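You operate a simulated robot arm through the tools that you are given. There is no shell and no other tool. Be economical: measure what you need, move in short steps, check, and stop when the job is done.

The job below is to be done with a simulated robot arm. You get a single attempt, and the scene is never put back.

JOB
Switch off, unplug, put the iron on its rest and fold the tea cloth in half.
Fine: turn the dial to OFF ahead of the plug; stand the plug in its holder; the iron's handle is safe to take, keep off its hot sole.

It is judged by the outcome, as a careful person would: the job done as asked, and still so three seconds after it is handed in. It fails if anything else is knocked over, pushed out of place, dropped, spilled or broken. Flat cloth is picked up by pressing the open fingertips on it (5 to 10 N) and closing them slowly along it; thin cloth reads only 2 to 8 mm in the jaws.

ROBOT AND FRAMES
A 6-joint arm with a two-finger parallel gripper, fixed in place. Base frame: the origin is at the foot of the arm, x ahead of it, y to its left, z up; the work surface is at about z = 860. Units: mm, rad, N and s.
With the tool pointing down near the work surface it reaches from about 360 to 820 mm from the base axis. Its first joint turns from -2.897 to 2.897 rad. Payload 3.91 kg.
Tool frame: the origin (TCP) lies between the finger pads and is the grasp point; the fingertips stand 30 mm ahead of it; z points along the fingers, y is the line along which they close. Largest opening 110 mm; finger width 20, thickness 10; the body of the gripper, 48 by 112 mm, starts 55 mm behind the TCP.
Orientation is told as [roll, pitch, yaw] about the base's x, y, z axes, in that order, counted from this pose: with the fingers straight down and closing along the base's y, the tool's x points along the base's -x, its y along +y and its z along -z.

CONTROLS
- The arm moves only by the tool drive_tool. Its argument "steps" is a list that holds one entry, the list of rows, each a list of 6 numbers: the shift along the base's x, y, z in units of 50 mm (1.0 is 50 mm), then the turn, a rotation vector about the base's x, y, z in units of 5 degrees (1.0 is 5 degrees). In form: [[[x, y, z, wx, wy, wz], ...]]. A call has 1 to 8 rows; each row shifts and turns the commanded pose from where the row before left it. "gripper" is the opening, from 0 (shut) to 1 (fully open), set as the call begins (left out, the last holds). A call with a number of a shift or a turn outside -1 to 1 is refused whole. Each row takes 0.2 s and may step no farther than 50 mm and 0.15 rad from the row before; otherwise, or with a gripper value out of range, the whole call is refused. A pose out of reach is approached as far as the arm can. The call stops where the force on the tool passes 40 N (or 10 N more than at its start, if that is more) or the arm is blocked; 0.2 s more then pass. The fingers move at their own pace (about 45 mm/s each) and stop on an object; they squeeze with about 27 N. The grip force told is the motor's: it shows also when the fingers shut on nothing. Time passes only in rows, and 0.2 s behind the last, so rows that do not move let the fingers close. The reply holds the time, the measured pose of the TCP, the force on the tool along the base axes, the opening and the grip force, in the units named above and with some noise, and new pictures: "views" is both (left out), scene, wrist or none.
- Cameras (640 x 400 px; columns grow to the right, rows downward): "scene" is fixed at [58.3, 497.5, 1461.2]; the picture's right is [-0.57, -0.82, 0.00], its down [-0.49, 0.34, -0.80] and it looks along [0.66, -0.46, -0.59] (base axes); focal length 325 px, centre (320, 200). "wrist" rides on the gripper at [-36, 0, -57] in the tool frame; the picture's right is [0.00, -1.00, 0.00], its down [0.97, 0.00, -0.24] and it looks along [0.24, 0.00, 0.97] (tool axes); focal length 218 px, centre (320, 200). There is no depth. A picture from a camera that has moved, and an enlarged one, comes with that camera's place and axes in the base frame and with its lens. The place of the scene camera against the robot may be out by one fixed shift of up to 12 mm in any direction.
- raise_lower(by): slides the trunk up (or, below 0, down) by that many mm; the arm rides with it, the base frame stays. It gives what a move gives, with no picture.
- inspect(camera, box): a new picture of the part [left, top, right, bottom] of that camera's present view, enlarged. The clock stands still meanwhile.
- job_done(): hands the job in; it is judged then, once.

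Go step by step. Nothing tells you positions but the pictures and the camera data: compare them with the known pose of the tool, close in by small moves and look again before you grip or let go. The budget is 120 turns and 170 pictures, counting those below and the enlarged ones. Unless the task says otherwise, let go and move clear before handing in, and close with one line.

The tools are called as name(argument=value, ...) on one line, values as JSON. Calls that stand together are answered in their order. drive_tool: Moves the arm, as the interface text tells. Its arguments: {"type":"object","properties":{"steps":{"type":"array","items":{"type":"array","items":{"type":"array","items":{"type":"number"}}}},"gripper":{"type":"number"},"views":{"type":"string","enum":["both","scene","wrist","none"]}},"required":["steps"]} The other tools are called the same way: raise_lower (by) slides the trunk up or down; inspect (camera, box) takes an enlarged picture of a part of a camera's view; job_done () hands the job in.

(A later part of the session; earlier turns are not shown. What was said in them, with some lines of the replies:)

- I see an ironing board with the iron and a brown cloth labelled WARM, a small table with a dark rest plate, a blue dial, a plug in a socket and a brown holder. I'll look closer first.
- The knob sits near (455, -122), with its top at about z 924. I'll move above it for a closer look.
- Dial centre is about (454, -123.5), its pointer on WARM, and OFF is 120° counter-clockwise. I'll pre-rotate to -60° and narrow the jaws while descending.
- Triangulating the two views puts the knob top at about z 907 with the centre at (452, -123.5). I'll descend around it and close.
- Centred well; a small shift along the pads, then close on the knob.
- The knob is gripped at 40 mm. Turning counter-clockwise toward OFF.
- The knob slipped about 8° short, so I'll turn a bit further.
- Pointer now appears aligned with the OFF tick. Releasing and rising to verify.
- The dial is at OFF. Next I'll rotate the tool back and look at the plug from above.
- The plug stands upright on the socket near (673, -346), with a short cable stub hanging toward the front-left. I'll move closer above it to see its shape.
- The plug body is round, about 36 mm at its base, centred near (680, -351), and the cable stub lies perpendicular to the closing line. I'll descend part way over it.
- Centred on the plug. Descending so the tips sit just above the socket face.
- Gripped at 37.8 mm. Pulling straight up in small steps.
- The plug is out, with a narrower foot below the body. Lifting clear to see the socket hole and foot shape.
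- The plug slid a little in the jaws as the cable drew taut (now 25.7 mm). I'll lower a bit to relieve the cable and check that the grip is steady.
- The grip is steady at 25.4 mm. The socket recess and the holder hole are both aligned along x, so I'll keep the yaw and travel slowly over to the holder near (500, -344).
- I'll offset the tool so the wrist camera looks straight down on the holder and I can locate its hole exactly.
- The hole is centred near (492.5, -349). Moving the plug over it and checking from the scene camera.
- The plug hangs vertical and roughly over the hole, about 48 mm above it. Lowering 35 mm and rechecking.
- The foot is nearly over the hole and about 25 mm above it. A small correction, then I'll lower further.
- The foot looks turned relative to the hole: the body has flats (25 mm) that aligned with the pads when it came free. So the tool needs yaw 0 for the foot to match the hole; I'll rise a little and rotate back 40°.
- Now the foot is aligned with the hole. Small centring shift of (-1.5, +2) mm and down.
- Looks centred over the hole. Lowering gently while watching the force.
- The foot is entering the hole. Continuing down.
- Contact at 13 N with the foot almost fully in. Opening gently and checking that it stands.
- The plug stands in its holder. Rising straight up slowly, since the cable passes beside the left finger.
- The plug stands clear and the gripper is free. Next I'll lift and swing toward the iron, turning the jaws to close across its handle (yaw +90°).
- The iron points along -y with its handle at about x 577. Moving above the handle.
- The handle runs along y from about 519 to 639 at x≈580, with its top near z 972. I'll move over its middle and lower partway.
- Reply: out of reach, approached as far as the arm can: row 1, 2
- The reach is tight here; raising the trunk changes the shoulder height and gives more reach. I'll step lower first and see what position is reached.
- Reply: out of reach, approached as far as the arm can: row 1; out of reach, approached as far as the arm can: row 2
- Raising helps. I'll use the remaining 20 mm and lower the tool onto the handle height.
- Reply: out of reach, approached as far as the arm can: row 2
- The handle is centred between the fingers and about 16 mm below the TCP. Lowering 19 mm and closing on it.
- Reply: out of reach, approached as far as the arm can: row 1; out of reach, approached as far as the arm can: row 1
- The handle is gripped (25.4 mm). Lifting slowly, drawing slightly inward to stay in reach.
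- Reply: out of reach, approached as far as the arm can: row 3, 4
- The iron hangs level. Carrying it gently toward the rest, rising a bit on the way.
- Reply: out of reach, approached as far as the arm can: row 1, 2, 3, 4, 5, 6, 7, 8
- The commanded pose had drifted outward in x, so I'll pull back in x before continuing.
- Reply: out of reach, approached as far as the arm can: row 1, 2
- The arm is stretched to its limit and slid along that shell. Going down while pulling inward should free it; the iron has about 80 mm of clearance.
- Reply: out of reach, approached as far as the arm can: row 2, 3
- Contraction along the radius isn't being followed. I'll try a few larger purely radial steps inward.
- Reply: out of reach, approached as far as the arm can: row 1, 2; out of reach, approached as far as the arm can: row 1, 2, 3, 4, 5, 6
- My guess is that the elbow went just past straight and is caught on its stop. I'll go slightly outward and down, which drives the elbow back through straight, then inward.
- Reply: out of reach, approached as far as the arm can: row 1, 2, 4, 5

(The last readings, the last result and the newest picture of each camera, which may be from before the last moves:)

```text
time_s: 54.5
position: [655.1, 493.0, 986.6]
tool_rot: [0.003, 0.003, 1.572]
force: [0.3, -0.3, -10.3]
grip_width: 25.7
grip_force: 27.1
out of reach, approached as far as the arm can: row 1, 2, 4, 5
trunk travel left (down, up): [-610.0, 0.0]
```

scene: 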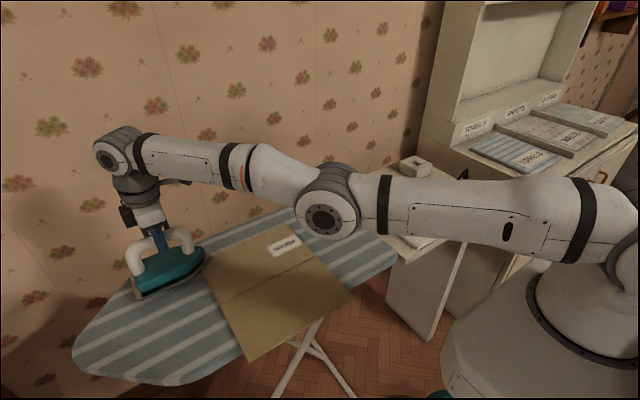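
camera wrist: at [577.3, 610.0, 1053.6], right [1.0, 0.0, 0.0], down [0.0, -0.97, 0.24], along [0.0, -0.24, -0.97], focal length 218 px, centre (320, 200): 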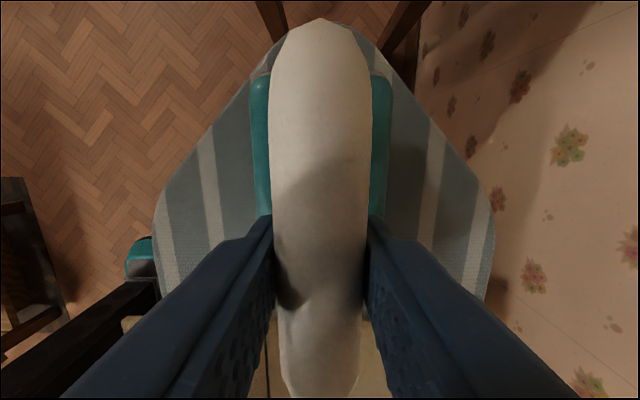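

The arm still holds to the outer shell. I'll rise, stretch fully, then take one large step down-and-in so the elbow has to bend the normal way.

drive_tool(steps=[[[0, 0, 0.6, 0, 0, 0], [0, 0, 0.6, 0, 0, 0], [0, 0, 0.6, 0, 0, 0], [0.4, 0.3, 0, 0, 0, 0], [-0.25, -0.2, -0.9, 0, 0, 0]]], views="scene")

```text
time_s: 55.7
position: [654.5, 490.6, 1028.9]
tool_rot: [0.004, 0.002, 1.571]
force: [-0.4, -0.3, -9.5]
grip_width: 25.8
grip_force: 26.5
out of reach, approached as far as the arm can: row 3, 4, 5
trunk travel left (down, up): [-610.0, 0.0]
```

scene: 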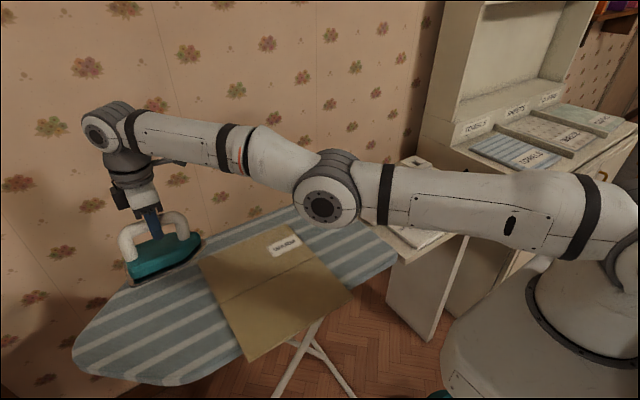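

The elbow looks bent slightly the wrong way. Moving up pins it on its stop while moving down bends it back, so I'll make a large up-then-down-and-in sweep.

drive_tool(steps=[[[-0.1, -0.07, 0.9, 0, 0, 0], [-0.15, -0.1, 0.9, 0, 0, 0], [-0.2, -0.15, 0.9, 0, 0, 0], [-0.25, -0.2, 0.9, 0, 0, 0], [-0.3, -0.25, 0.9, 0, 0, 0]]], views="scene")

```text
time_s: 56.9
position: [610.8, 462.3, 1260.0]
tool_rot: [0.001, 0.001, 1.571]
force: [-1.4, -0.6, -10.5]
grip_width: 25.7
grip_force: 27.1
out of reach, approached as far as the arm can: row 3, 5
trunk travel left (down, up): [-610.0, 0.0]
```

scene: 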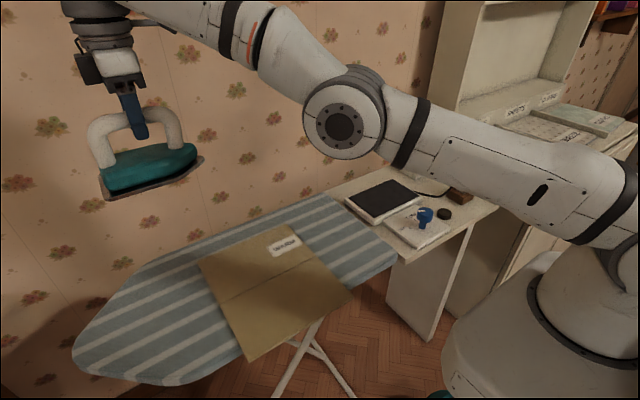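

drive_tool(steps=[[[0, 0, -0.95, 0, 0, 0], [-0.2, -0.15, -0.9, 0, 0, 0], [-0.3, -0.25, -0.6, 0, 0, 0]]], views="scene")

```text
time_s: 57.7
position: [617.1, 467.5, 1239.7]
tool_rot: [0.005, 0.003, 1.571]
force: [-0.3, 0.2, -11.3]
grip_width: 26.0
grip_force: 27.5
out of reach, approached as far as the arm can: row 1, 2, 3
trunk travel left (down, up): [-610.0, 0.0]
```

scene: 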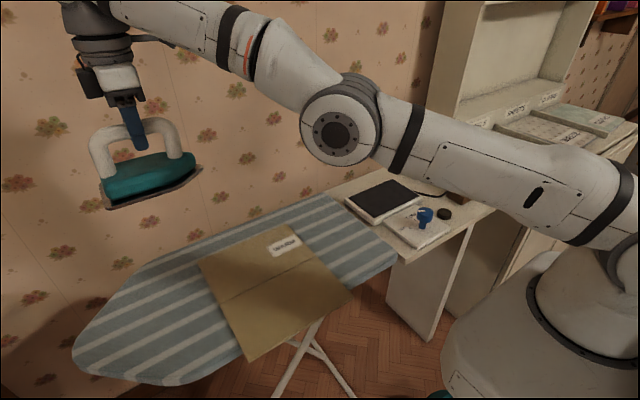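

The elbow must be extended through straight, then bent by downward motion. I'll combine a steady outward pull with a long downward sweep, then an inward step.

drive_tool(steps=[[[0.5, 0.38, 0, 0, 0, 0], [0.4, 0.3, -0.6, 0, 0, 0], [0.35, 0.26, -0.8, 0, 0, 0], [0.3, 0.2, -0.9, 0, 0, 0], [0.1, 0.08, -0.9, 0, 0, 0], [-0.2, -0.15, -0.5, 0, 0, 0]]], views="scene")

```text
time_s: 59.1
position: [639.4, 480.3, 1052.9]
tool_rot: [-0.001, -0.003, 1.571]
force: [-0.3, -0.3, -10.0]
grip_width: 25.7
grip_force: 26.9
out of reach, approached as far as the arm can: row 1, 2, 3, 4
trunk travel left (down, up): [-610.0, 0.0]
```

scene: 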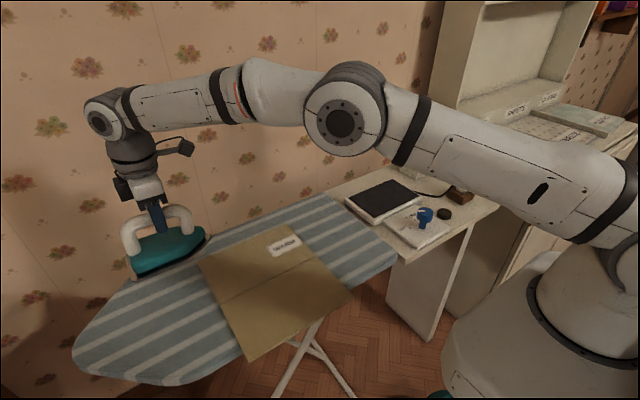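

It worked: the elbow is bent the normal way again. Now carrying the iron toward the rest.

drive_tool(steps=[[[-0.3, -0.3, 0, 0, 0, 0], [-0.3, -0.5, 0, 0, 0, 0], [-0.2, -0.6, 0, 0, 0, 0], [-0.1, -0.6, 0, 0, 0, 0], [0, -0.6, 0, 0, 0, 0], [0, -0.6, 0, 0, 0, 0], [0, -0.6, 0, 0, 0, 0], [0, -0.6, 0, 0, 0, 0]]], views="none")

drive_tool(steps=[[[0, -0.6, 0, 0, 0, 0], [0, -0.6, 0, 0, 0, 0], [0, -0.6, 0, 0, 0, 0], [0, -0.6, 0, 0, 0, 0], [0, -0.6, 0, 0, 0, 0], [0, -0.6, 0, 0, 0, 0], [0, -0.5, 0, 0, 0, 0], [0, -0.4, 0, 0, 0, 0]]], views="both")

```text
time_s: 60.9
position: [594.7, 259.9, 1051.1]
tool_rot: [0.0, 0.0, 1.572]
force: [-0.2, -0.5, -10.0]
grip_width: 25.7
grip_force: 27.2
trunk travel left (down, up): [-610.0, 0.0]
```

```text
time_s: 62.7
position: [593.4, 34.0, 1049.3]
tool_rot: [0.001, 0.001, 1.569]
force: [-0.4, 0.5, -10.4]
grip_width: 25.8
grip_force: 27.0
trunk travel left (down, up): [-610.0, 0.0]
camera wrist: at [593.7, 70.9, 1107.2], right [1.0, 0.0, 0.0], down [0.0, -0.97, 0.24], along [0.0, -0.24, -0.97], focal length 218 px, centre (320, 200)
```

scene: 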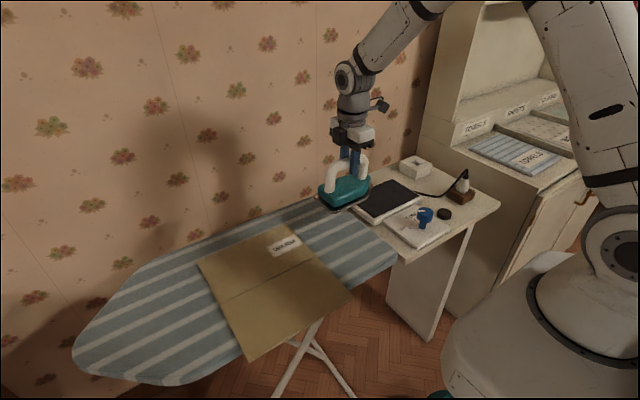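
wrist: 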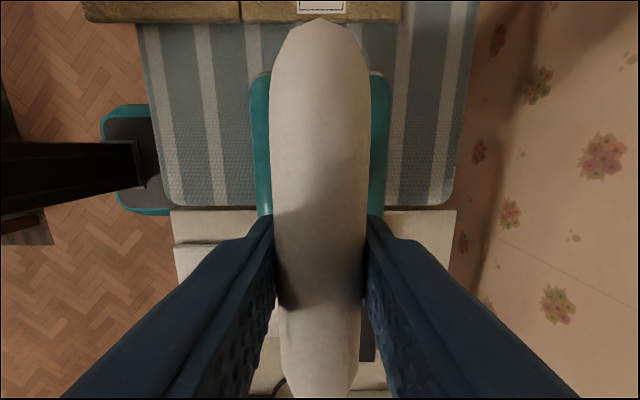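

The rest centre is about (612.5, -129). Moving over it and lowering partway.

drive_tool(steps=[[[0.1, -0.5, 0, 0, 0, 0], [0.1, -0.6, 0, 0, 0, 0], [0.1, -0.6, 0, 0, 0, 0], [0.07, -0.6, 0, 0, 0, 0], [0, -0.6, -0.2, 0, 0, 0], [0, -0.37, -0.3, 0, 0, 0], [0, 0, -0.3, 0, 0, 0]]], views="both")

inspect(camera="scene", box=[324, 120, 484, 260])

```text
time_s: 64.3
position: [612.4, -129.1, 1010.8]
tool_rot: [0.001, 0.001, 1.57]
force: [0.4, 0.6, -10.4]
grip_width: 25.7
grip_force: 26.8
trunk travel left (down, up): [-610.0, 0.0]
camera wrist: at [612.5, -92.3, 1068.2], right [1.0, 0.0, 0.0], down [0.0, -0.97, 0.24], along [0.0, -0.24, -0.97], focal length 218 px, centre (320, 200)
```

scene: 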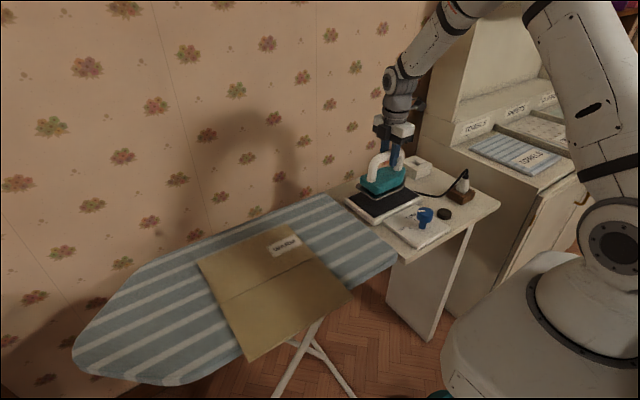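
wrist: 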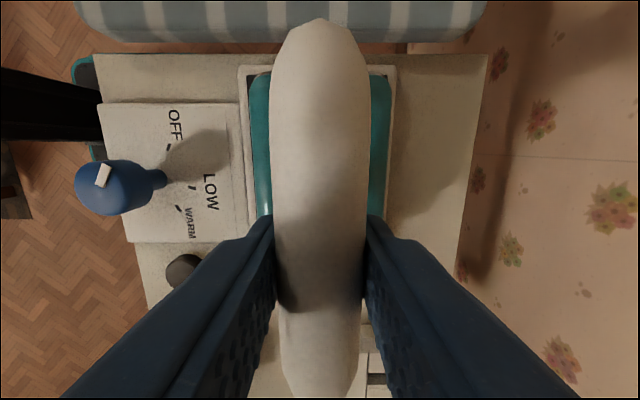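

```text
2.86 times, centred on (404, 190) of scene
camera zoom: at [58.3, 497.5, 1461.2], right [-0.57, -0.82, 0.0], down [-0.49, 0.34, -0.8], along [0.66, -0.46, -0.59], focal length 930 px, centre (80, 229)
```

zoom: 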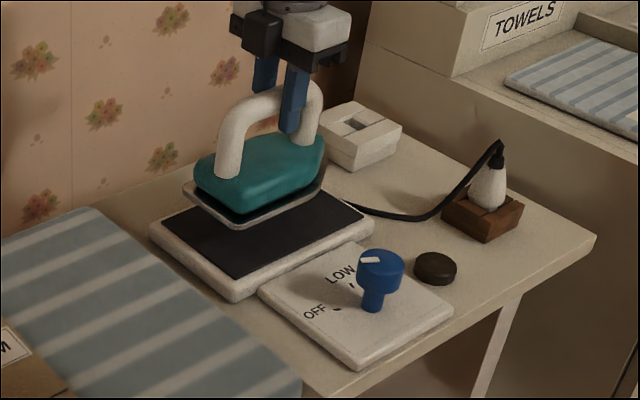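

The iron is well aligned over the rest. Lowering in small steps until its weight comes off.

drive_tool(steps=[[[0, -0.08, -0.2, 0, 0, 0], [0, 0, -0.2, 0, 0, 0], [0, 0, -0.15, 0, 0, 0], [0, 0, -0.1, 0, 0, 0]]], views="none")

inspect(camera="scene", box=[334, 140, 454, 240])

```text
time_s: 65.3
position: [613.0, -131.9, 979.9]
tool_rot: [0.0, 0.0, 1.571]
force: [0.0, -0.6, -10.4]
grip_width: 25.7
grip_force: 26.7
trunk travel left (down, up): [-610.0, 0.0]
```

```text
4.00 times, centred on (394, 190) of scene
camera zoom: at [58.3, 497.5, 1461.2], right [-0.57, -0.82, 0.0], down [-0.49, 0.34, -0.8], along [0.66, -0.46, -0.59], focal length 1302 px, centre (24, 240)
```

zoom: 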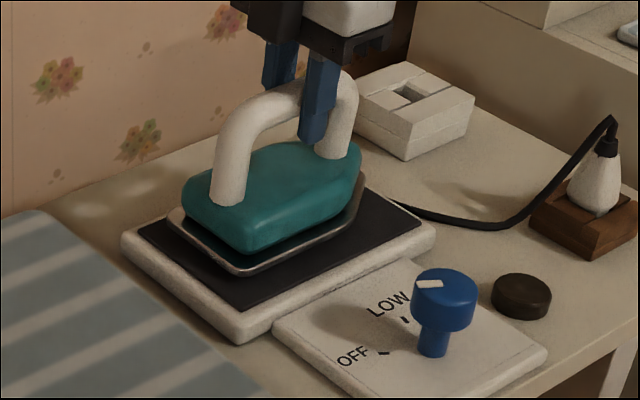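

drive_tool(steps=[[[0, 0, -0.1, 0, 0, 0], [0, 0, -0.1, 0, 0, 0], [0, 0, -0.06, 0, 0, 0]]], views="none")

inspect(camera="scene", box=[334, 140, 454, 240])

```text
time_s: 66.1
position: [613.1, -132.4, 968.2]
tool_rot: [-0.007, 0.002, 1.57]
force: [0.9, 1.9, 18.3]
grip_width: 25.4
grip_force: 27.0
trunk travel left (down, up): [-610.0, 0.0]
```

```text
4.00 times, centred on (394, 190) of scene
camera zoom: at [58.3, 497.5, 1461.2], right [-0.57, -0.82, 0.0], down [-0.49, 0.34, -0.8], along [0.66, -0.46, -0.59], focal length 1302 px, centre (24, 240)
```

zoom: 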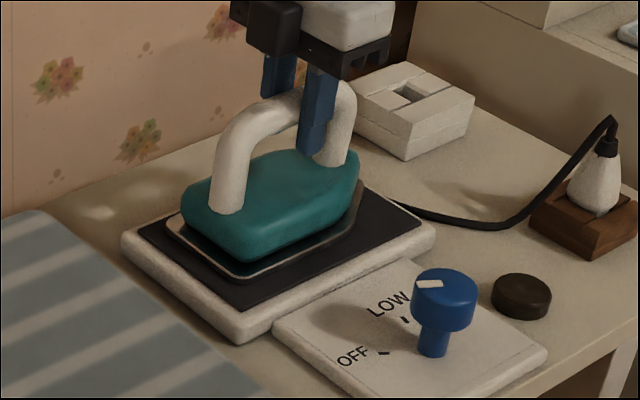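

The iron rests on its plate. Easing off 2 mm, opening, and lifting straight up.

drive_tool(steps=[[[0, 0, 0.05, 0, 0, 0], [0, 0, 0, 0, 0, 0]]], views="none")

drive_tool(steps=[[[0, 0, 0, 0, 0, 0], [0, 0, 0, 0, 0, 0], [0, 0, 0, 0, 0, 0], [0, 0, 0.4, 0, 0, 0], [0, 0, 0.8, 0, 0, 0], [0, 0, 1, 0, 0, 0], [0, 0, 1, 0, 0, 0]]], gripper=0.8, views="both")

```text
time_s: 66.7
position: [613.3, -131.3, 968.0]
tool_rot: [0.0, 0.0, 1.57]
force: [4.9, -3.8, 15.4]
grip_width: 25.7
grip_force: 26.8
trunk travel left (down, up): [-610.0, 0.0]
```

```text
time_s: 68.3
position: [610.1, -131.2, 1131.2]
tool_rot: [-0.001, 0.0, 1.574]
force: [-0.8, 0.4, 0.1]
grip_width: 88.0
grip_force: 0.0
trunk travel left (down, up): [-610.0, 0.0]
camera wrist: at [611.0, -94.5, 1187.4], right [1.0, 0.0, 0.0], down [0.0, -0.97, 0.24], along [0.0, -0.24, -0.97], focal length 218 px, centre (320, 200)
```

scene: 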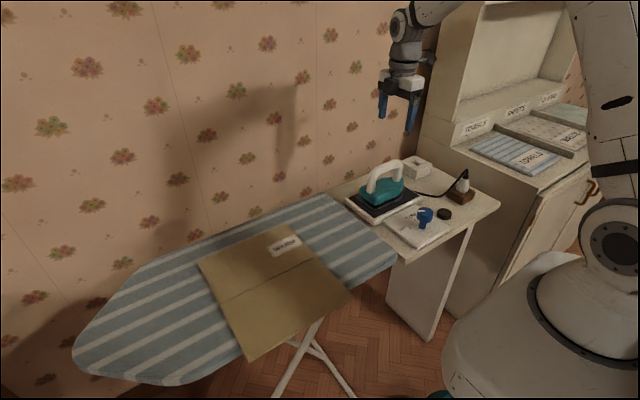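
wrist: 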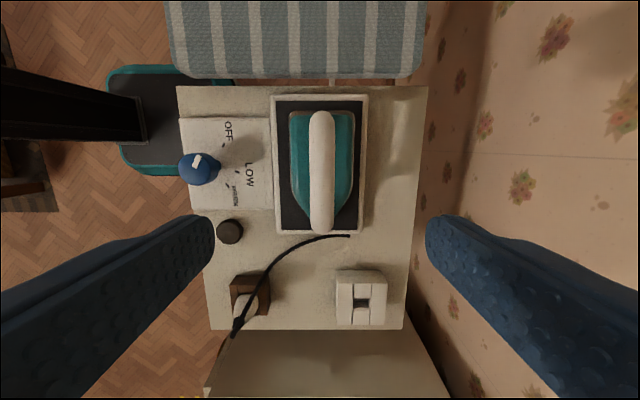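

The iron sits on the rest and the plug stands in its holder. Next is the cloth: I'll move over its near edge for a close look.

drive_tool(steps=[[[-0.3, 0.9, 0, 0, 0, 0], [-0.4, 0.9, 0, 0, 0, 0], [-0.4, 0.9, 0, 0, 0, 0], [-0.4, 0.9, 0, 0, 0, 0], [-0.4, 0.9, 0, 0, 0, 0], [-0.4, 0.9, 0, 0, 0, 0], [-0.4, 0.9, 0, 0, 0, 0], [-0.4, 0.9, 0, 0, 0, 0]]], views="none")

drive_tool(steps=[[[-0.3, 0.6, -0.8, 0, 0, 0], [0, 0.1, -0.8, 0, 0, 0], [0, 0, -0.3, 0, 0, 0]]], views="both")

inspect(camera="scene", box=[180, 210, 370, 370])

```text
time_s: 70.1
position: [458.7, 230.1, 1128.6]
tool_rot: [0.001, -0.001, 1.572]
force: [-0.8, -0.2, 0.1]
grip_width: 88.1
grip_force: 0.1
trunk travel left (down, up): [-610.0, 0.0]
```

```text
refused: row 1 steps farther than a row can; nothing moved
```

```text
2.50 times, centred on (275, 290) of scene
camera zoom: at [58.3, 497.5, 1461.2], right [-0.57, -0.82, 0.0], down [-0.49, 0.34, -0.8], along [0.66, -0.46, -0.59], focal length 814 px, centre (432, -25)
```

zoom: 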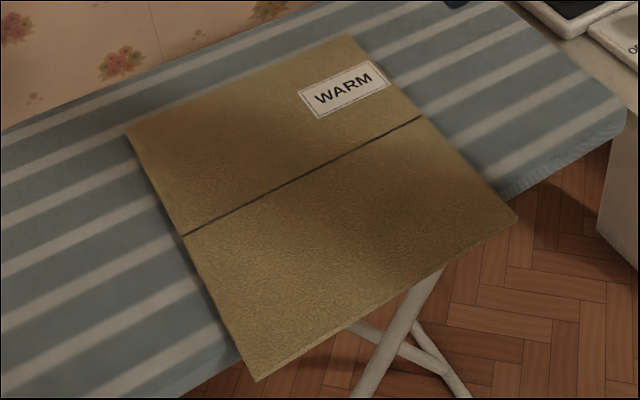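

drive_tool(steps=[[[-0.5, 0.5, -0.5, 0, 0, 0], [-0.5, 0.5, -0.5, 0, 0, 0], [0, 0.6, -0.6, 0, 0, 0]]], views="both")

```text
time_s: 70.9
position: [410.3, 309.1, 1049.3]
tool_rot: [0.0, 0.001, 1.569]
force: [0.1, -0.9, -0.5]
grip_width: 88.1
grip_force: 0.1
trunk travel left (down, up): [-610.0, 0.0]
camera wrist: at [409.5, 346.7, 1105.5], right [1.0, 0.0, 0.0], down [0.0, -0.97, 0.24], along [0.0, -0.24, -0.97], focal length 218 px, centre (320, 200)
```

scene: 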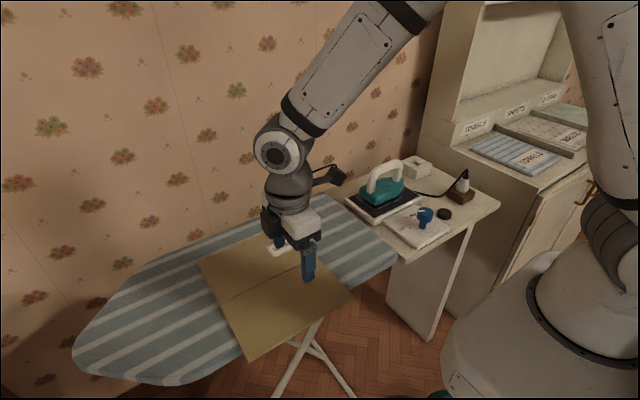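
wrist: 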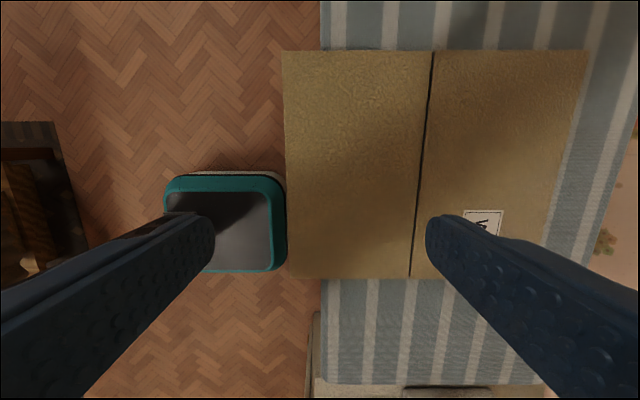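

The near edge overhangs the board by about 38 mm at x≈371 (crease x≈518, far edge x≈667). That lets me pinch the very edge with a tilted tool, one finger above and one below. I'll tilt the tool to point forward and down.

drive_tool(steps=[[[-0.2, 0, -0.1, 0, -1, 0], [-0.2, 0, -0.1, 0, -1, 0], [-0.2, 0, -0.1, 0, -1, 0], [-0.2, 0, -0.1, 0, -1, 0], [-0.2, 0, -0.1, 0, -1, 0], [-0.2, 0, -0.1, 0, -1, 0], [-0.2, 0, -0.1, 0, -1, 0], [-0.1, 0, -0.1, 0, -1, 0]]], gripper=0.4, views="both")

```text
time_s: 72.7
position: [334.3, 307.7, 1009.2]
tool_rot: [-0.698, 0.001, 1.571]
force: [0.8, 0.2, 0.5]
grip_width: 44.0
grip_force: 0.0
trunk travel left (down, up): [-610.0, 0.0]
camera wrist: at [296.4, 345.1, 1052.2], right [0.76, 0.0, 0.64], down [-0.15, -0.97, 0.18], along [0.63, -0.24, -0.74], focal length 218 px, centre (320, 200)
```

scene: 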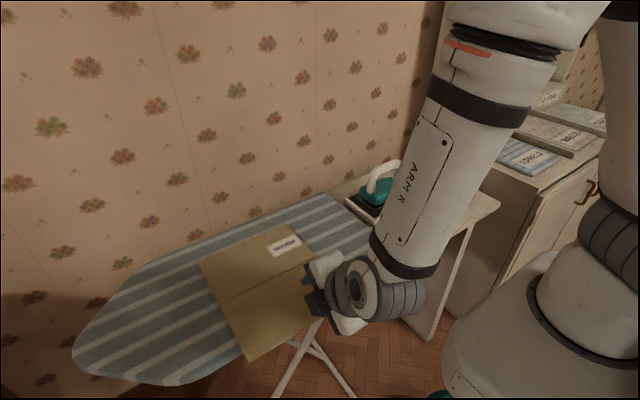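
wrist: 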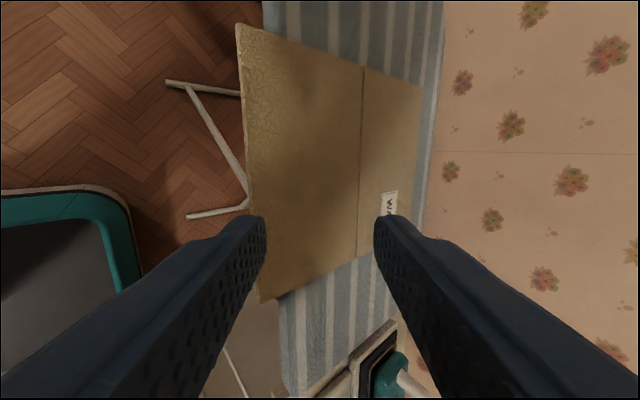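

drive_tool(steps=[[[0, 0.02, -0.3, 0, -1, 0], [0, 0.02, -0.3, 0, -1, 0], [0, 0.02, -0.2, 0, -1, 0], [0, 0.02, -0.2, 0, -1, 0]]], views="both")

```text
time_s: 73.7
position: [332.8, 311.3, 958.9]
tool_rot: [-1.049, 0.001, 1.571]
force: [-0.3, -0.5, 0.0]
grip_width: 43.9
grip_force: 0.0
trunk travel left (down, up): [-610.0, 0.0]
camera wrist: at [282.5, 349.3, 986.8], right [0.5, 0.0, 0.87], down [-0.21, -0.97, 0.12], along [0.84, -0.24, -0.48], focal length 218 px, centre (320, 200)
```

scene: 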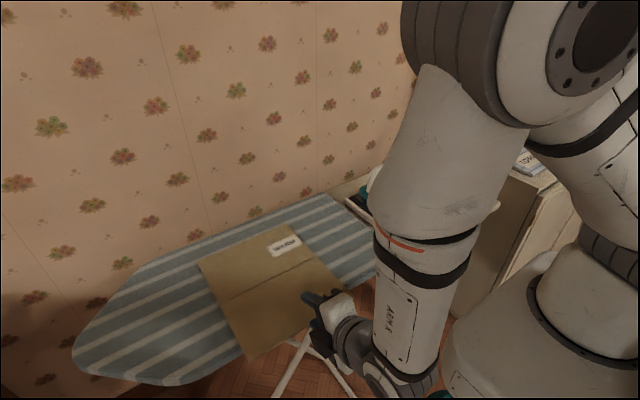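
wrist: 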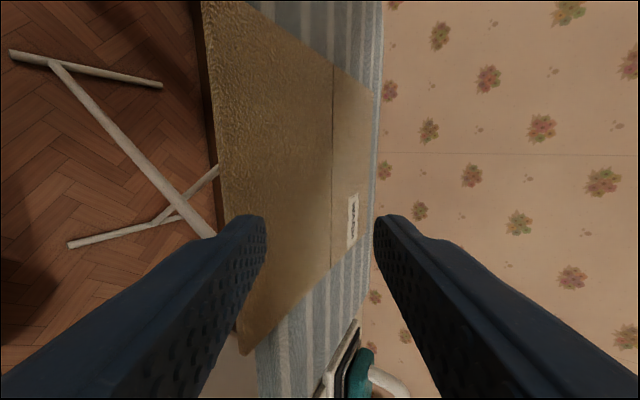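

The cloth edge lies at about x 370, z 863. I'll go down in front of it, then forward so the tips straddle the overhang.

drive_tool(steps=[[[-0.15, 0.03, -0.6, 0, 0, 0], [-0.1, 0, -0.6, 0, 0, 0], [0, 0, -0.42, 0, 0, 0]]], views="both")

```text
time_s: 74.5
position: [319.9, 313.9, 878.2]
tool_rot: [-1.049, 0.0, 1.57]
force: [0.0, 1.0, -0.4]
grip_width: 44.1
grip_force: 0.1
trunk travel left (down, up): [-610.0, 0.0]
camera wrist: at [270.4, 350.7, 906.1], right [0.5, 0.0, 0.87], down [-0.21, -0.97, 0.12], along [0.84, -0.24, -0.49], focal length 218 px, centre (320, 200)
```

scene: 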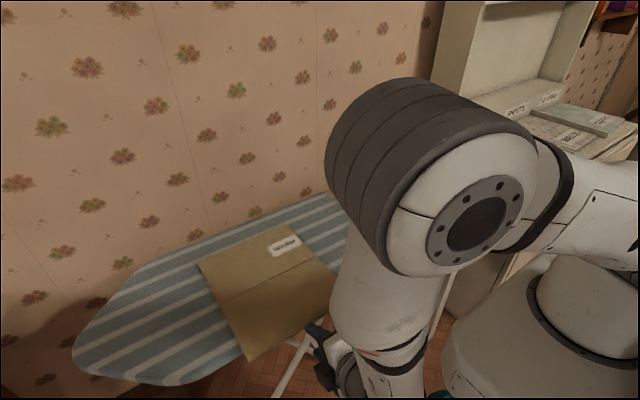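
wrist: 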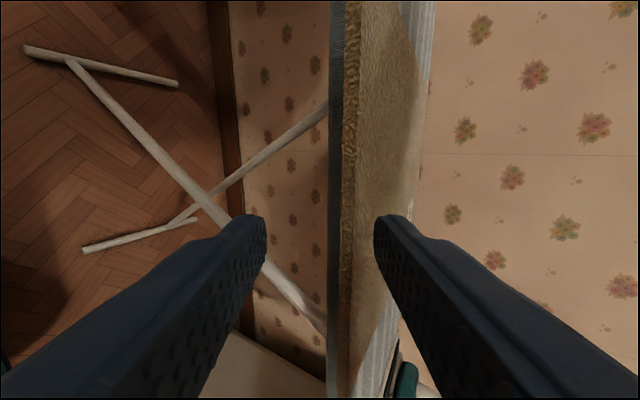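

inspect(camera="wrist", box=[240, 100, 420, 300])

```text
2.00 times, centred on (330, 200) of wrist
camera zoom: at [270.4, 350.7, 906.1], right [0.5, 0.0, 0.87], down [-0.21, -0.97, 0.12], along [0.84, -0.24, -0.49], focal length 436 px, centre (300, 200)
```

zoom: 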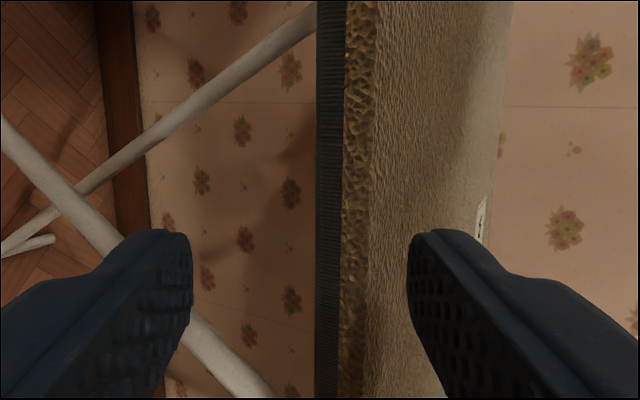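

The overhanging edge is clear, about 8 mm thick, between z 861 and 869. Moving forward so the tips pass about 13 mm beyond the edge.

drive_tool(steps=[[[0.25, 0, 0.02, 0, 0, 0], [0.25, 0, 0.02, 0, 0, 0], [0.26, 0, 0, 0, 0, 0]]], views="wrist")

```text
time_s: 75.3
position: [359.5, 313.6, 881.1]
tool_rot: [-1.047, -0.001, 1.57]
force: [-0.5, -0.7, -0.4]
grip_width: 43.9
grip_force: 0.0
trunk travel left (down, up): [-610.0, 0.0]
camera wrist: at [309.3, 350.1, 907.9], right [0.5, 0.0, 0.87], down [-0.21, -0.97, 0.12], along [0.84, -0.24, -0.49], focal length 218 px, centre (320, 200)
```

wrist: 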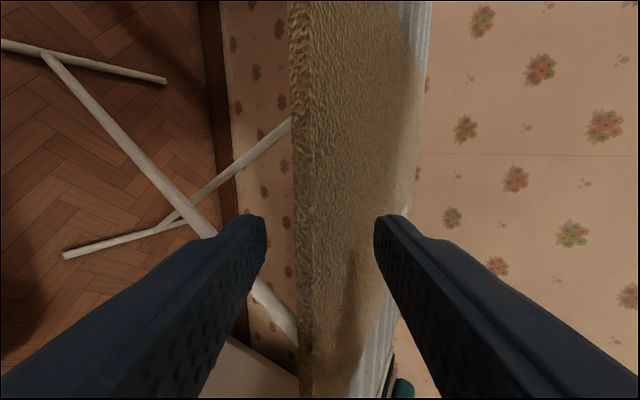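

The edge is between the fingertips. Closing.

drive_tool(steps=[[[0, 0, 0, 0, 0, 0], [0, 0, 0, 0, 0, 0], [0, 0, 0, 0, 0, 0], [0, 0, 0, 0, 0, 0]]], gripper=0.0, views="wrist")

```text
time_s: 76.3
position: [358.1, 313.3, 880.2]
tool_rot: [-1.046, 0.0, 1.571]
force: [0.3, 0.6, 1.7]
grip_width: 13.5
grip_force: 26.7
trunk travel left (down, up): [-610.0, 0.0]
camera wrist: at [309.0, 350.2, 908.2], right [0.5, 0.0, 0.87], down [-0.21, -0.97, 0.12], along [0.84, -0.24, -0.48], focal length 218 px, centre (320, 200)
```

wrist: 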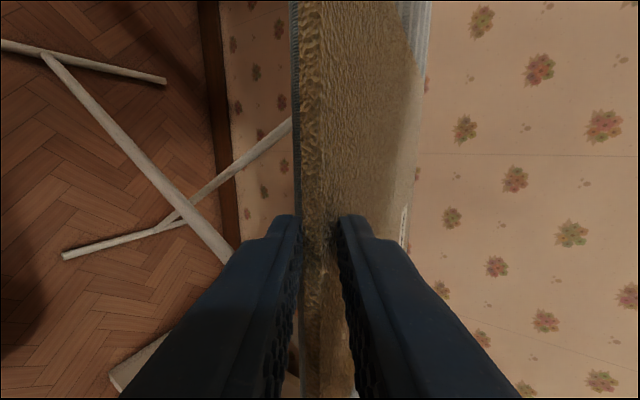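

The jaws read 13.5 mm with firm force, so the cloth half behaves as a fairly stiff sheet held at an angle. I'll raise it along an arc about the crease at x≈518, a little at first.

drive_tool(steps=[[[0.02, 0, 0.25, 0, 0, 0], [0.03, 0, 0.25, 0, 0, 0], [0.06, 0, 0.24, 0, 0, 0], [0.07, 0, 0.23, 0, 0, 0]]], views="both")

```text
time_s: 77.3
position: [368.0, 313.6, 929.2]
tool_rot: [-1.046, -0.001, 1.571]
force: [-1.8, 0.1, 2.7]
grip_width: 8.5
grip_force: 27.0
trunk travel left (down, up): [-610.0, 0.0]
camera wrist: at [318.3, 351.1, 957.7], right [0.5, 0.0, 0.87], down [-0.21, -0.97, 0.12], along [0.84, -0.24, -0.48], focal length 218 px, centre (320, 200)
```

scene: 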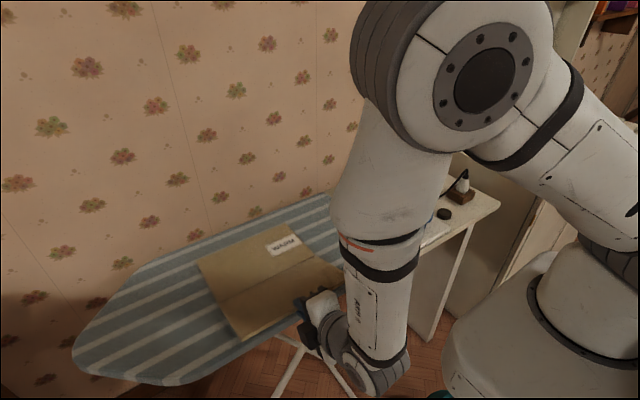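
wrist: 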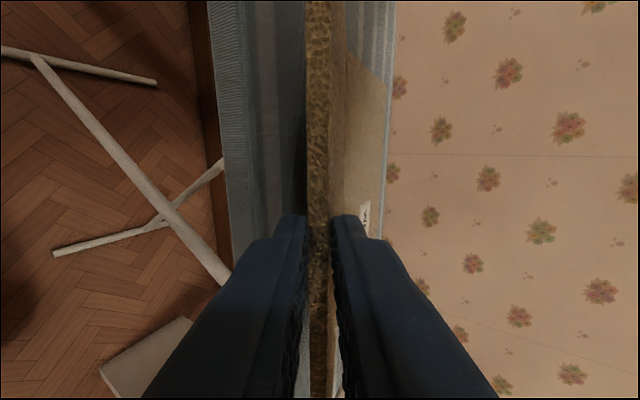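

The half is lifting as a stiff flap hinged at the crease and now lies nearly parallel to the pads (8.5 mm). I'll continue the arc, turning the tool along with it.

drive_tool(steps=[[[0.16, 0, 0.36, 0, 0, 0], [0.154, 0, 0.242, 0, 1, 0], [0.174, 0, 0.226, 0, 1, 0], [0.192, 0, 0.212, 0, 1, 0], [0.212, 0, 0.192, 0, 1, 0]]], views="both")

```text
time_s: 78.5
position: [411.7, 313.0, 991.3]
tool_rot: [-0.697, 0.001, 1.57]
force: [-1.4, -1.3, 4.8]
grip_width: 7.2
grip_force: 27.1
trunk travel left (down, up): [-610.0, 0.0]
camera wrist: at [375.8, 350.0, 1033.8], right [0.77, 0.0, 0.64], down [-0.15, -0.97, 0.18], along [0.62, -0.24, -0.74], focal length 218 px, centre (320, 200)
```

scene: 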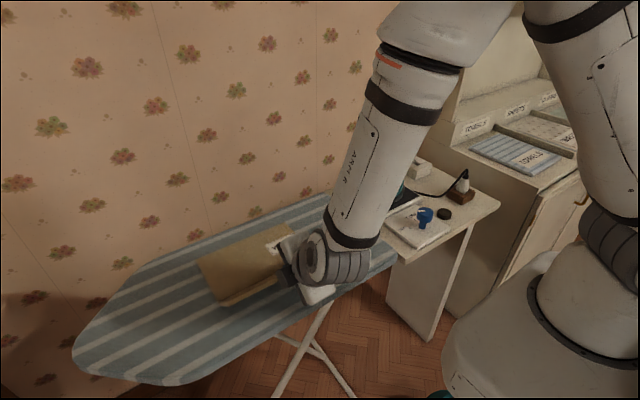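
wrist: 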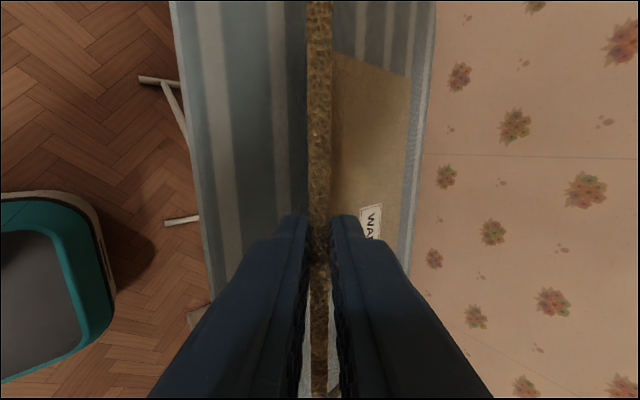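

Following well. Continuing to vertical.

drive_tool(steps=[[[0.226, 0, 0.174, 0, 1, 0], [0.242, 0, 0.154, 0, 1, 0], [0.254, 0, 0.132, 0, 1, 0], [0.264, 0, 0.11, 0, 1, 0], [0.274, 0, 0.086, 0, 1, 0], [0.278, 0, 0.062, 0, 1, 0], [0.284, 0, 0.038, 0, 1, 0], [0.286, 0, 0.012, 0, 1, 0]]], views="both")

```text
time_s: 80.3
position: [514.8, 311.4, 1031.1]
tool_rot: [-0.001, -0.001, 1.568]
force: [0.7, 3.8, 29.4]
grip_width: 7.9
grip_force: 27.2
trunk travel left (down, up): [-610.0, 0.0]
camera wrist: at [515.8, 348.8, 1087.1], right [1.0, 0.0, 0.0], down [0.0, -0.97, 0.24], along [0.0, -0.24, -0.97], focal length 218 px, centre (320, 200)
```

scene: 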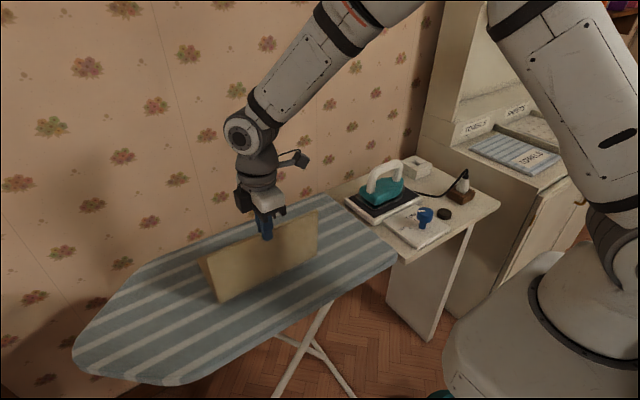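
wrist: 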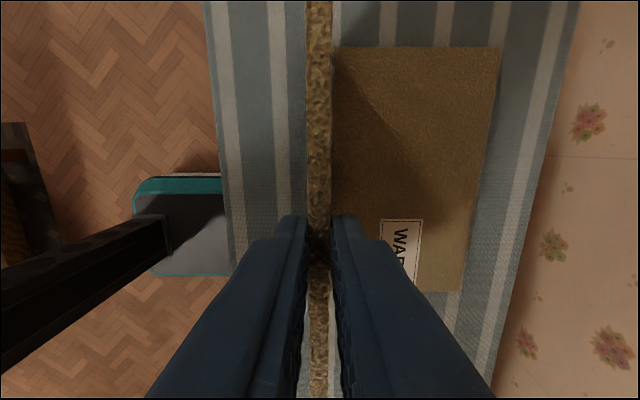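

The flap is upright; a 29 N push shows I'm slightly low, so I'll raise 3 mm and lean it past vertical by 10°.

drive_tool(steps=[[[0, 0, 0.06, 0, 0, 0], [0.286, 0, 0.0, 0, 1, 0], [0.284, 0, -0.02, 0, 1, 0]]], views="both")

```text
time_s: 81.1
position: [544.1, 313.0, 1028.6]
tool_rot: [0.178, 0.0, 1.569]
force: [0.6, 0.5, 0.7]
grip_width: 7.4
grip_force: 27.3
trunk travel left (down, up): [-610.0, 0.0]
camera wrist: at [554.5, 349.6, 1085.1], right [0.98, 0.0, -0.18], down [0.04, -0.97, 0.24], along [-0.17, -0.24, -0.95], focal length 218 px, centre (320, 200)
```

scene: 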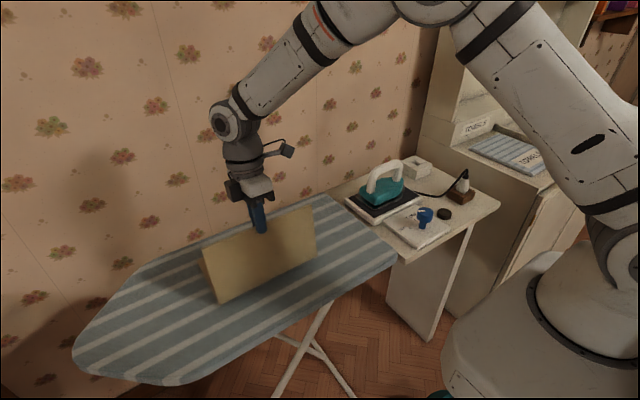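
wrist: 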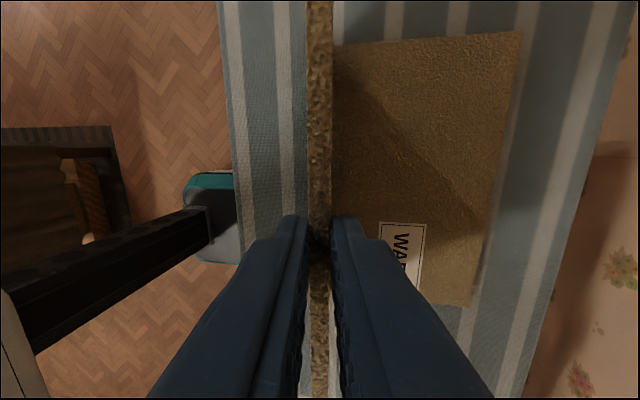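

drive_tool(steps=[[[0.278, 0, -0.05, 0, 1, 0], [0.274, 0, -0.08, 0, 1, 0], [0.266, 0, -0.11, 0, 1, 0]]], views="none")

drive_tool(steps=[[[0, 0, 0, 0, 0, 0], [0, 0, 0, 0, 0, 0]]], gripper=0.3, views="both")

```text
time_s: 81.9
position: [587.5, 311.5, 1017.2]
tool_rot: [0.439, 0.001, 1.572]
force: [0.1, -0.8, 0.3]
grip_width: 7.1
grip_force: 27.2
trunk travel left (down, up): [-610.0, 0.0]
```

```text
time_s: 82.5
position: [586.6, 312.4, 1018.0]
tool_rot: [0.436, 0.001, 1.569]
force: [0.4, 0.7, -0.4]
grip_width: 33.0
grip_force: 0.0
trunk travel left (down, up): [-610.0, 0.0]
camera wrist: at [610.7, 349.2, 1069.2], right [0.91, 0.0, -0.42], down [0.1, -0.97, 0.22], along [-0.41, -0.24, -0.88], focal length 218 px, centre (320, 200)
```

scene: 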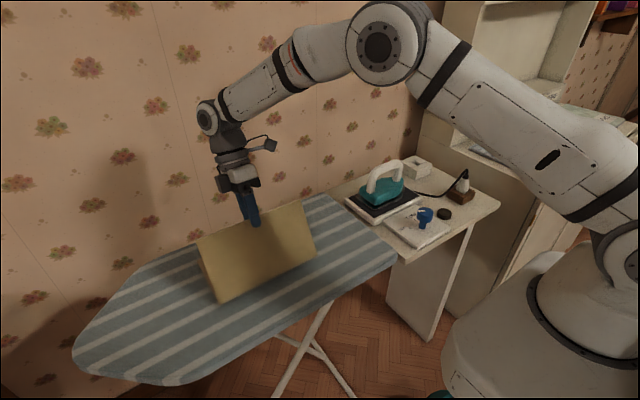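
wrist: 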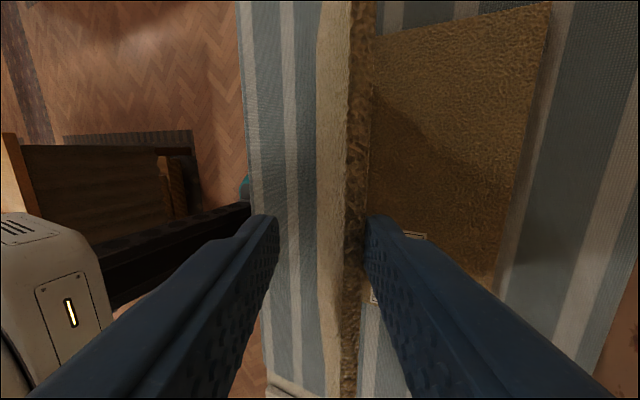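

The flap leans on the far finger as planned. I'll bring the tool back to vertical while keeping that finger supporting the flap's edge.

drive_tool(steps=[[[0.01, 0, -0.06, 0, -1, 0], [0.01, 0, -0.06, 0, -1, 0], [0.01, 0, -0.06, 0, -1, 0], [0.01, 0, -0.06, 0, -1, 0], [0.01, 0, -0.06, 0, -1, 0]]], views="both")

```text
time_s: 83.7
position: [589.8, 311.6, 1003.9]
tool_rot: [-0.002, 0.001, 1.57]
force: [0.8, -0.3, 1.2]
grip_width: 33.3
grip_force: 0.1
trunk travel left (down, up): [-610.0, 0.0]
camera wrist: at [588.8, 349.7, 1060.0], right [1.0, 0.0, 0.0], down [0.0, -0.97, 0.24], along [0.0, -0.24, -0.97], focal length 218 px, centre (320, 200)
```

scene: 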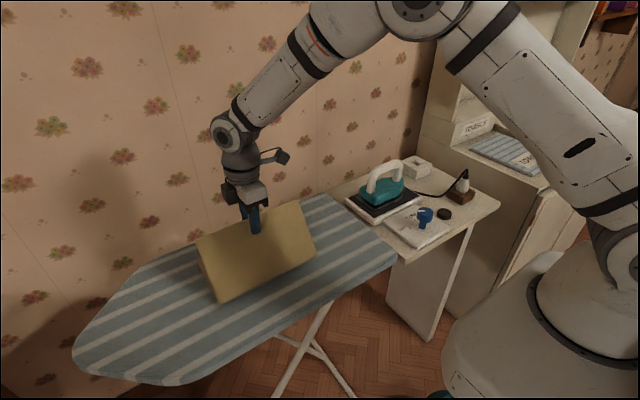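
wrist: 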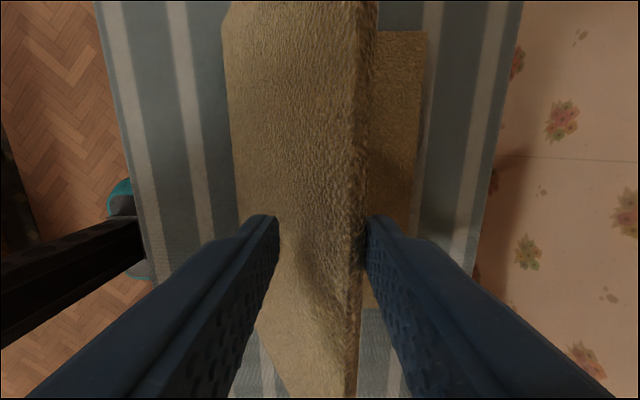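

drive_tool(steps=[[[0, 0, -0.24, 0, 0, 0], [0, 0, 0, 0, 0, 0], [0.24, 0, -0.26, 0, 0, 0], [0.24, 0, -0.34, 0, 0, 0]]], gripper=0.55, views="both")

```text
time_s: 84.7
position: [614.5, 310.6, 959.9]
tool_rot: [0.0, -0.001, 1.57]
force: [0.4, 0.0, -0.2]
grip_width: 60.7
grip_force: 0.5
trunk travel left (down, up): [-610.0, 0.0]
camera wrist: at [614.6, 348.7, 1016.6], right [1.0, 0.0, 0.0], down [0.0, -0.97, 0.24], along [0.0, -0.24, -0.97], focal length 218 px, centre (320, 200)
```

scene: 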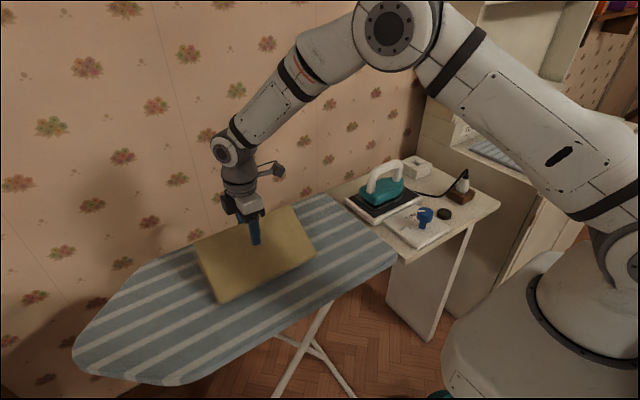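
wrist: 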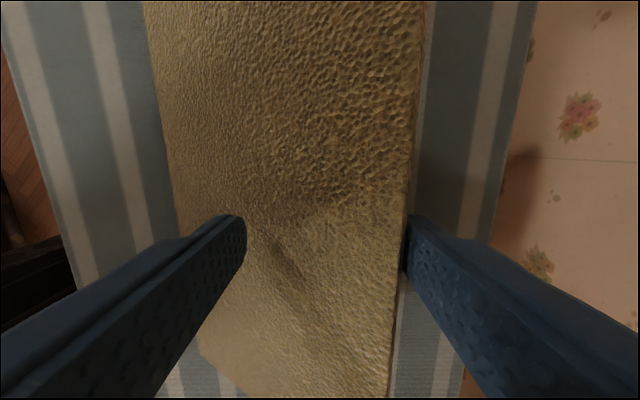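

drive_tool(steps=[[[0.17, 0, -0.24, 0, 0, 0], [0.14, 0, -0.24, 0, 0, 0], [0.1, 0, -0.2, 0, 0, 0]]], views="wrist")

inspect(camera="scene", box=[180, 180, 340, 310])

```text
time_s: 85.5
position: [634.7, 312.4, 927.2]
tool_rot: [0.0, 0.001, 1.572]
force: [0.4, -0.3, 0.9]
grip_width: 60.5
grip_force: 0.0
trunk travel left (down, up): [-610.0, 0.0]
camera wrist: at [635.2, 349.5, 982.6], right [1.0, 0.0, 0.0], down [0.0, -0.97, 0.24], along [0.0, -0.24, -0.97], focal length 218 px, centre (320, 200)
```

wrist: 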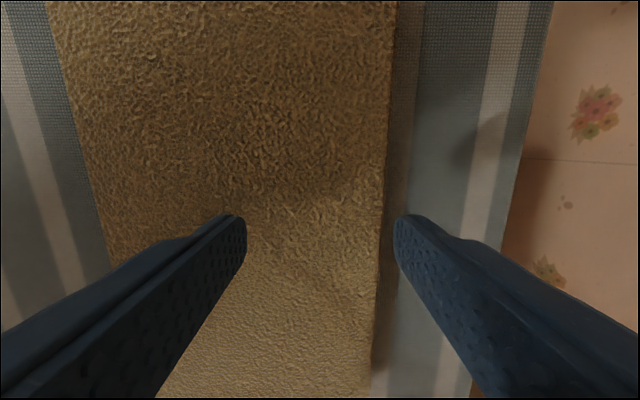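

```text
3.08 times, centred on (260, 245) of scene
camera zoom: at [58.3, 497.5, 1461.2], right [-0.57, -0.82, 0.0], down [-0.49, 0.34, -0.8], along [0.66, -0.46, -0.59], focal length 1001 px, centre (505, 62)
```

zoom: 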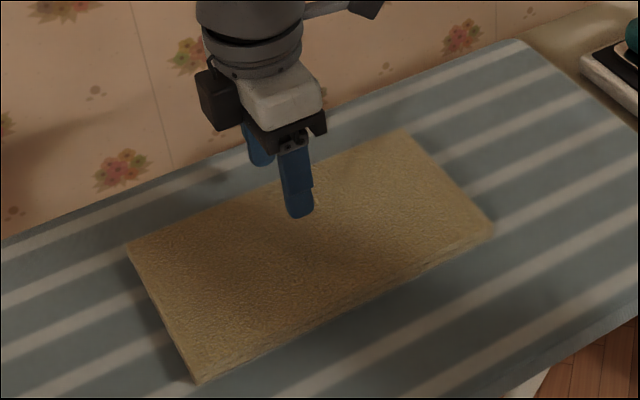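

The cloth appears to lie folded flat. Rising clear to check.

drive_tool(steps=[[[0, 0, 0.5, 0, 0, 0], [0, 0, 1, 0, 0, 0], [0, 0, 1, 0, 0, 0], [-0.6, 0, 0.4, 0, 0, 0]]], views="both")

inspect(camera="scene", box=[180, 200, 340, 310])

```text
time_s: 86.5
position: [603.7, 311.7, 1073.6]
tool_rot: [-0.002, -0.001, 1.571]
force: [-0.5, 0.5, 0.1]
grip_width: 60.6
grip_force: 0.1
trunk travel left (down, up): [-610.0, 0.0]
camera wrist: at [603.7, 349.0, 1129.4], right [1.0, 0.0, 0.0], down [0.0, -0.97, 0.24], along [0.0, -0.24, -0.97], focal length 218 px, centre (320, 200)
```

scene: 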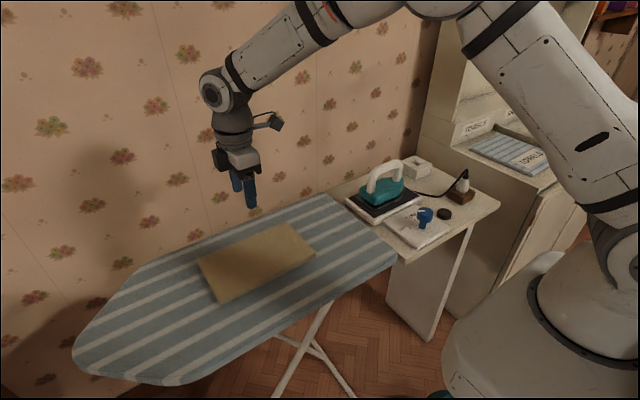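
wrist: 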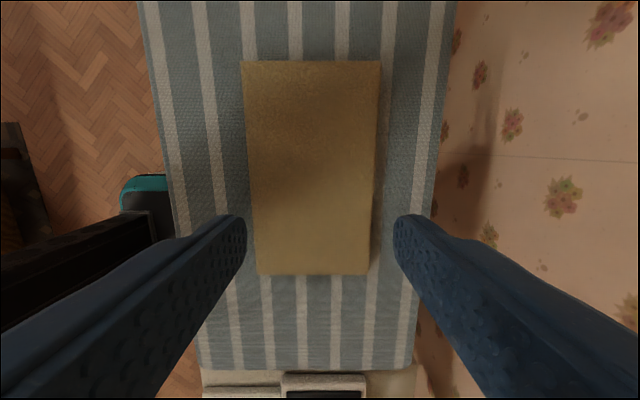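

```text
3.64 times, centred on (260, 255) of scene
camera zoom: at [58.3, 497.5, 1461.2], right [-0.57, -0.82, 0.0], down [-0.49, 0.34, -0.8], along [0.66, -0.46, -0.59], focal length 1183 px, centre (538, 0)
```

zoom: 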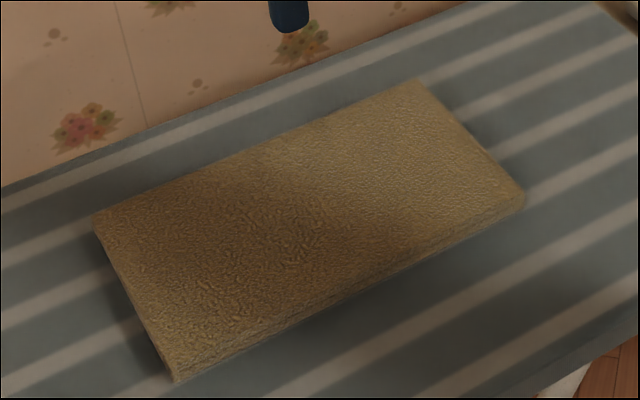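

The cloth is folded neatly in half. A final close check of the table before handing in.

inspect(camera="scene", box=[334, 140, 504, 260])

drive_tool(steps=[[[-0.8, -0.3, 0.3, 0, 0, 0], [-0.8, -0.3, 0.3, 0, 0, 0], [0, 0, 0, 0, 0, 0]]], views="none")

```text
3.33 times, centred on (419, 200) of scene
camera zoom: at [58.3, 497.5, 1461.2], right [-0.57, -0.82, 0.0], down [-0.49, 0.34, -0.8], along [0.66, -0.46, -0.59], focal length 1085 px, centre (-10, 200)
```

zoom: 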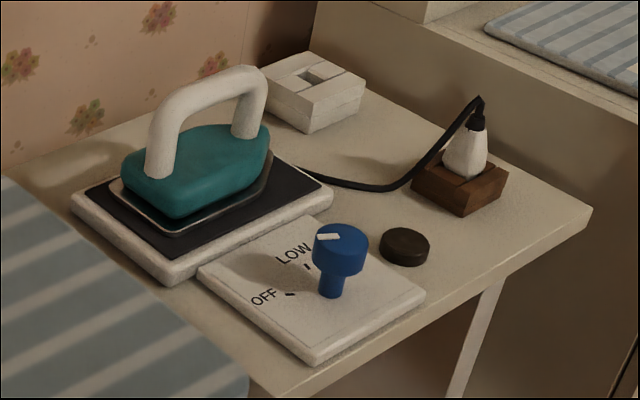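

```text
time_s: 87.3
position: [524.4, 283.3, 1101.5]
tool_rot: [0.0, 0.0, 1.572]
force: [0.0, -0.3, -0.1]
grip_width: 60.3
grip_force: 0.0
trunk travel left (down, up): [-610.0, 0.0]
```

The dial is at OFF, the plug stands in its holder, the iron is on its rest, and the cloth is folded. The arm is clear, so I'm handing in.

job_done()

```text
The job is handed in.
```

The job is handed in: I turned the dial to OFF first, then stood the plug in its holder, set the iron on its rest and folded the tea cloth in half.
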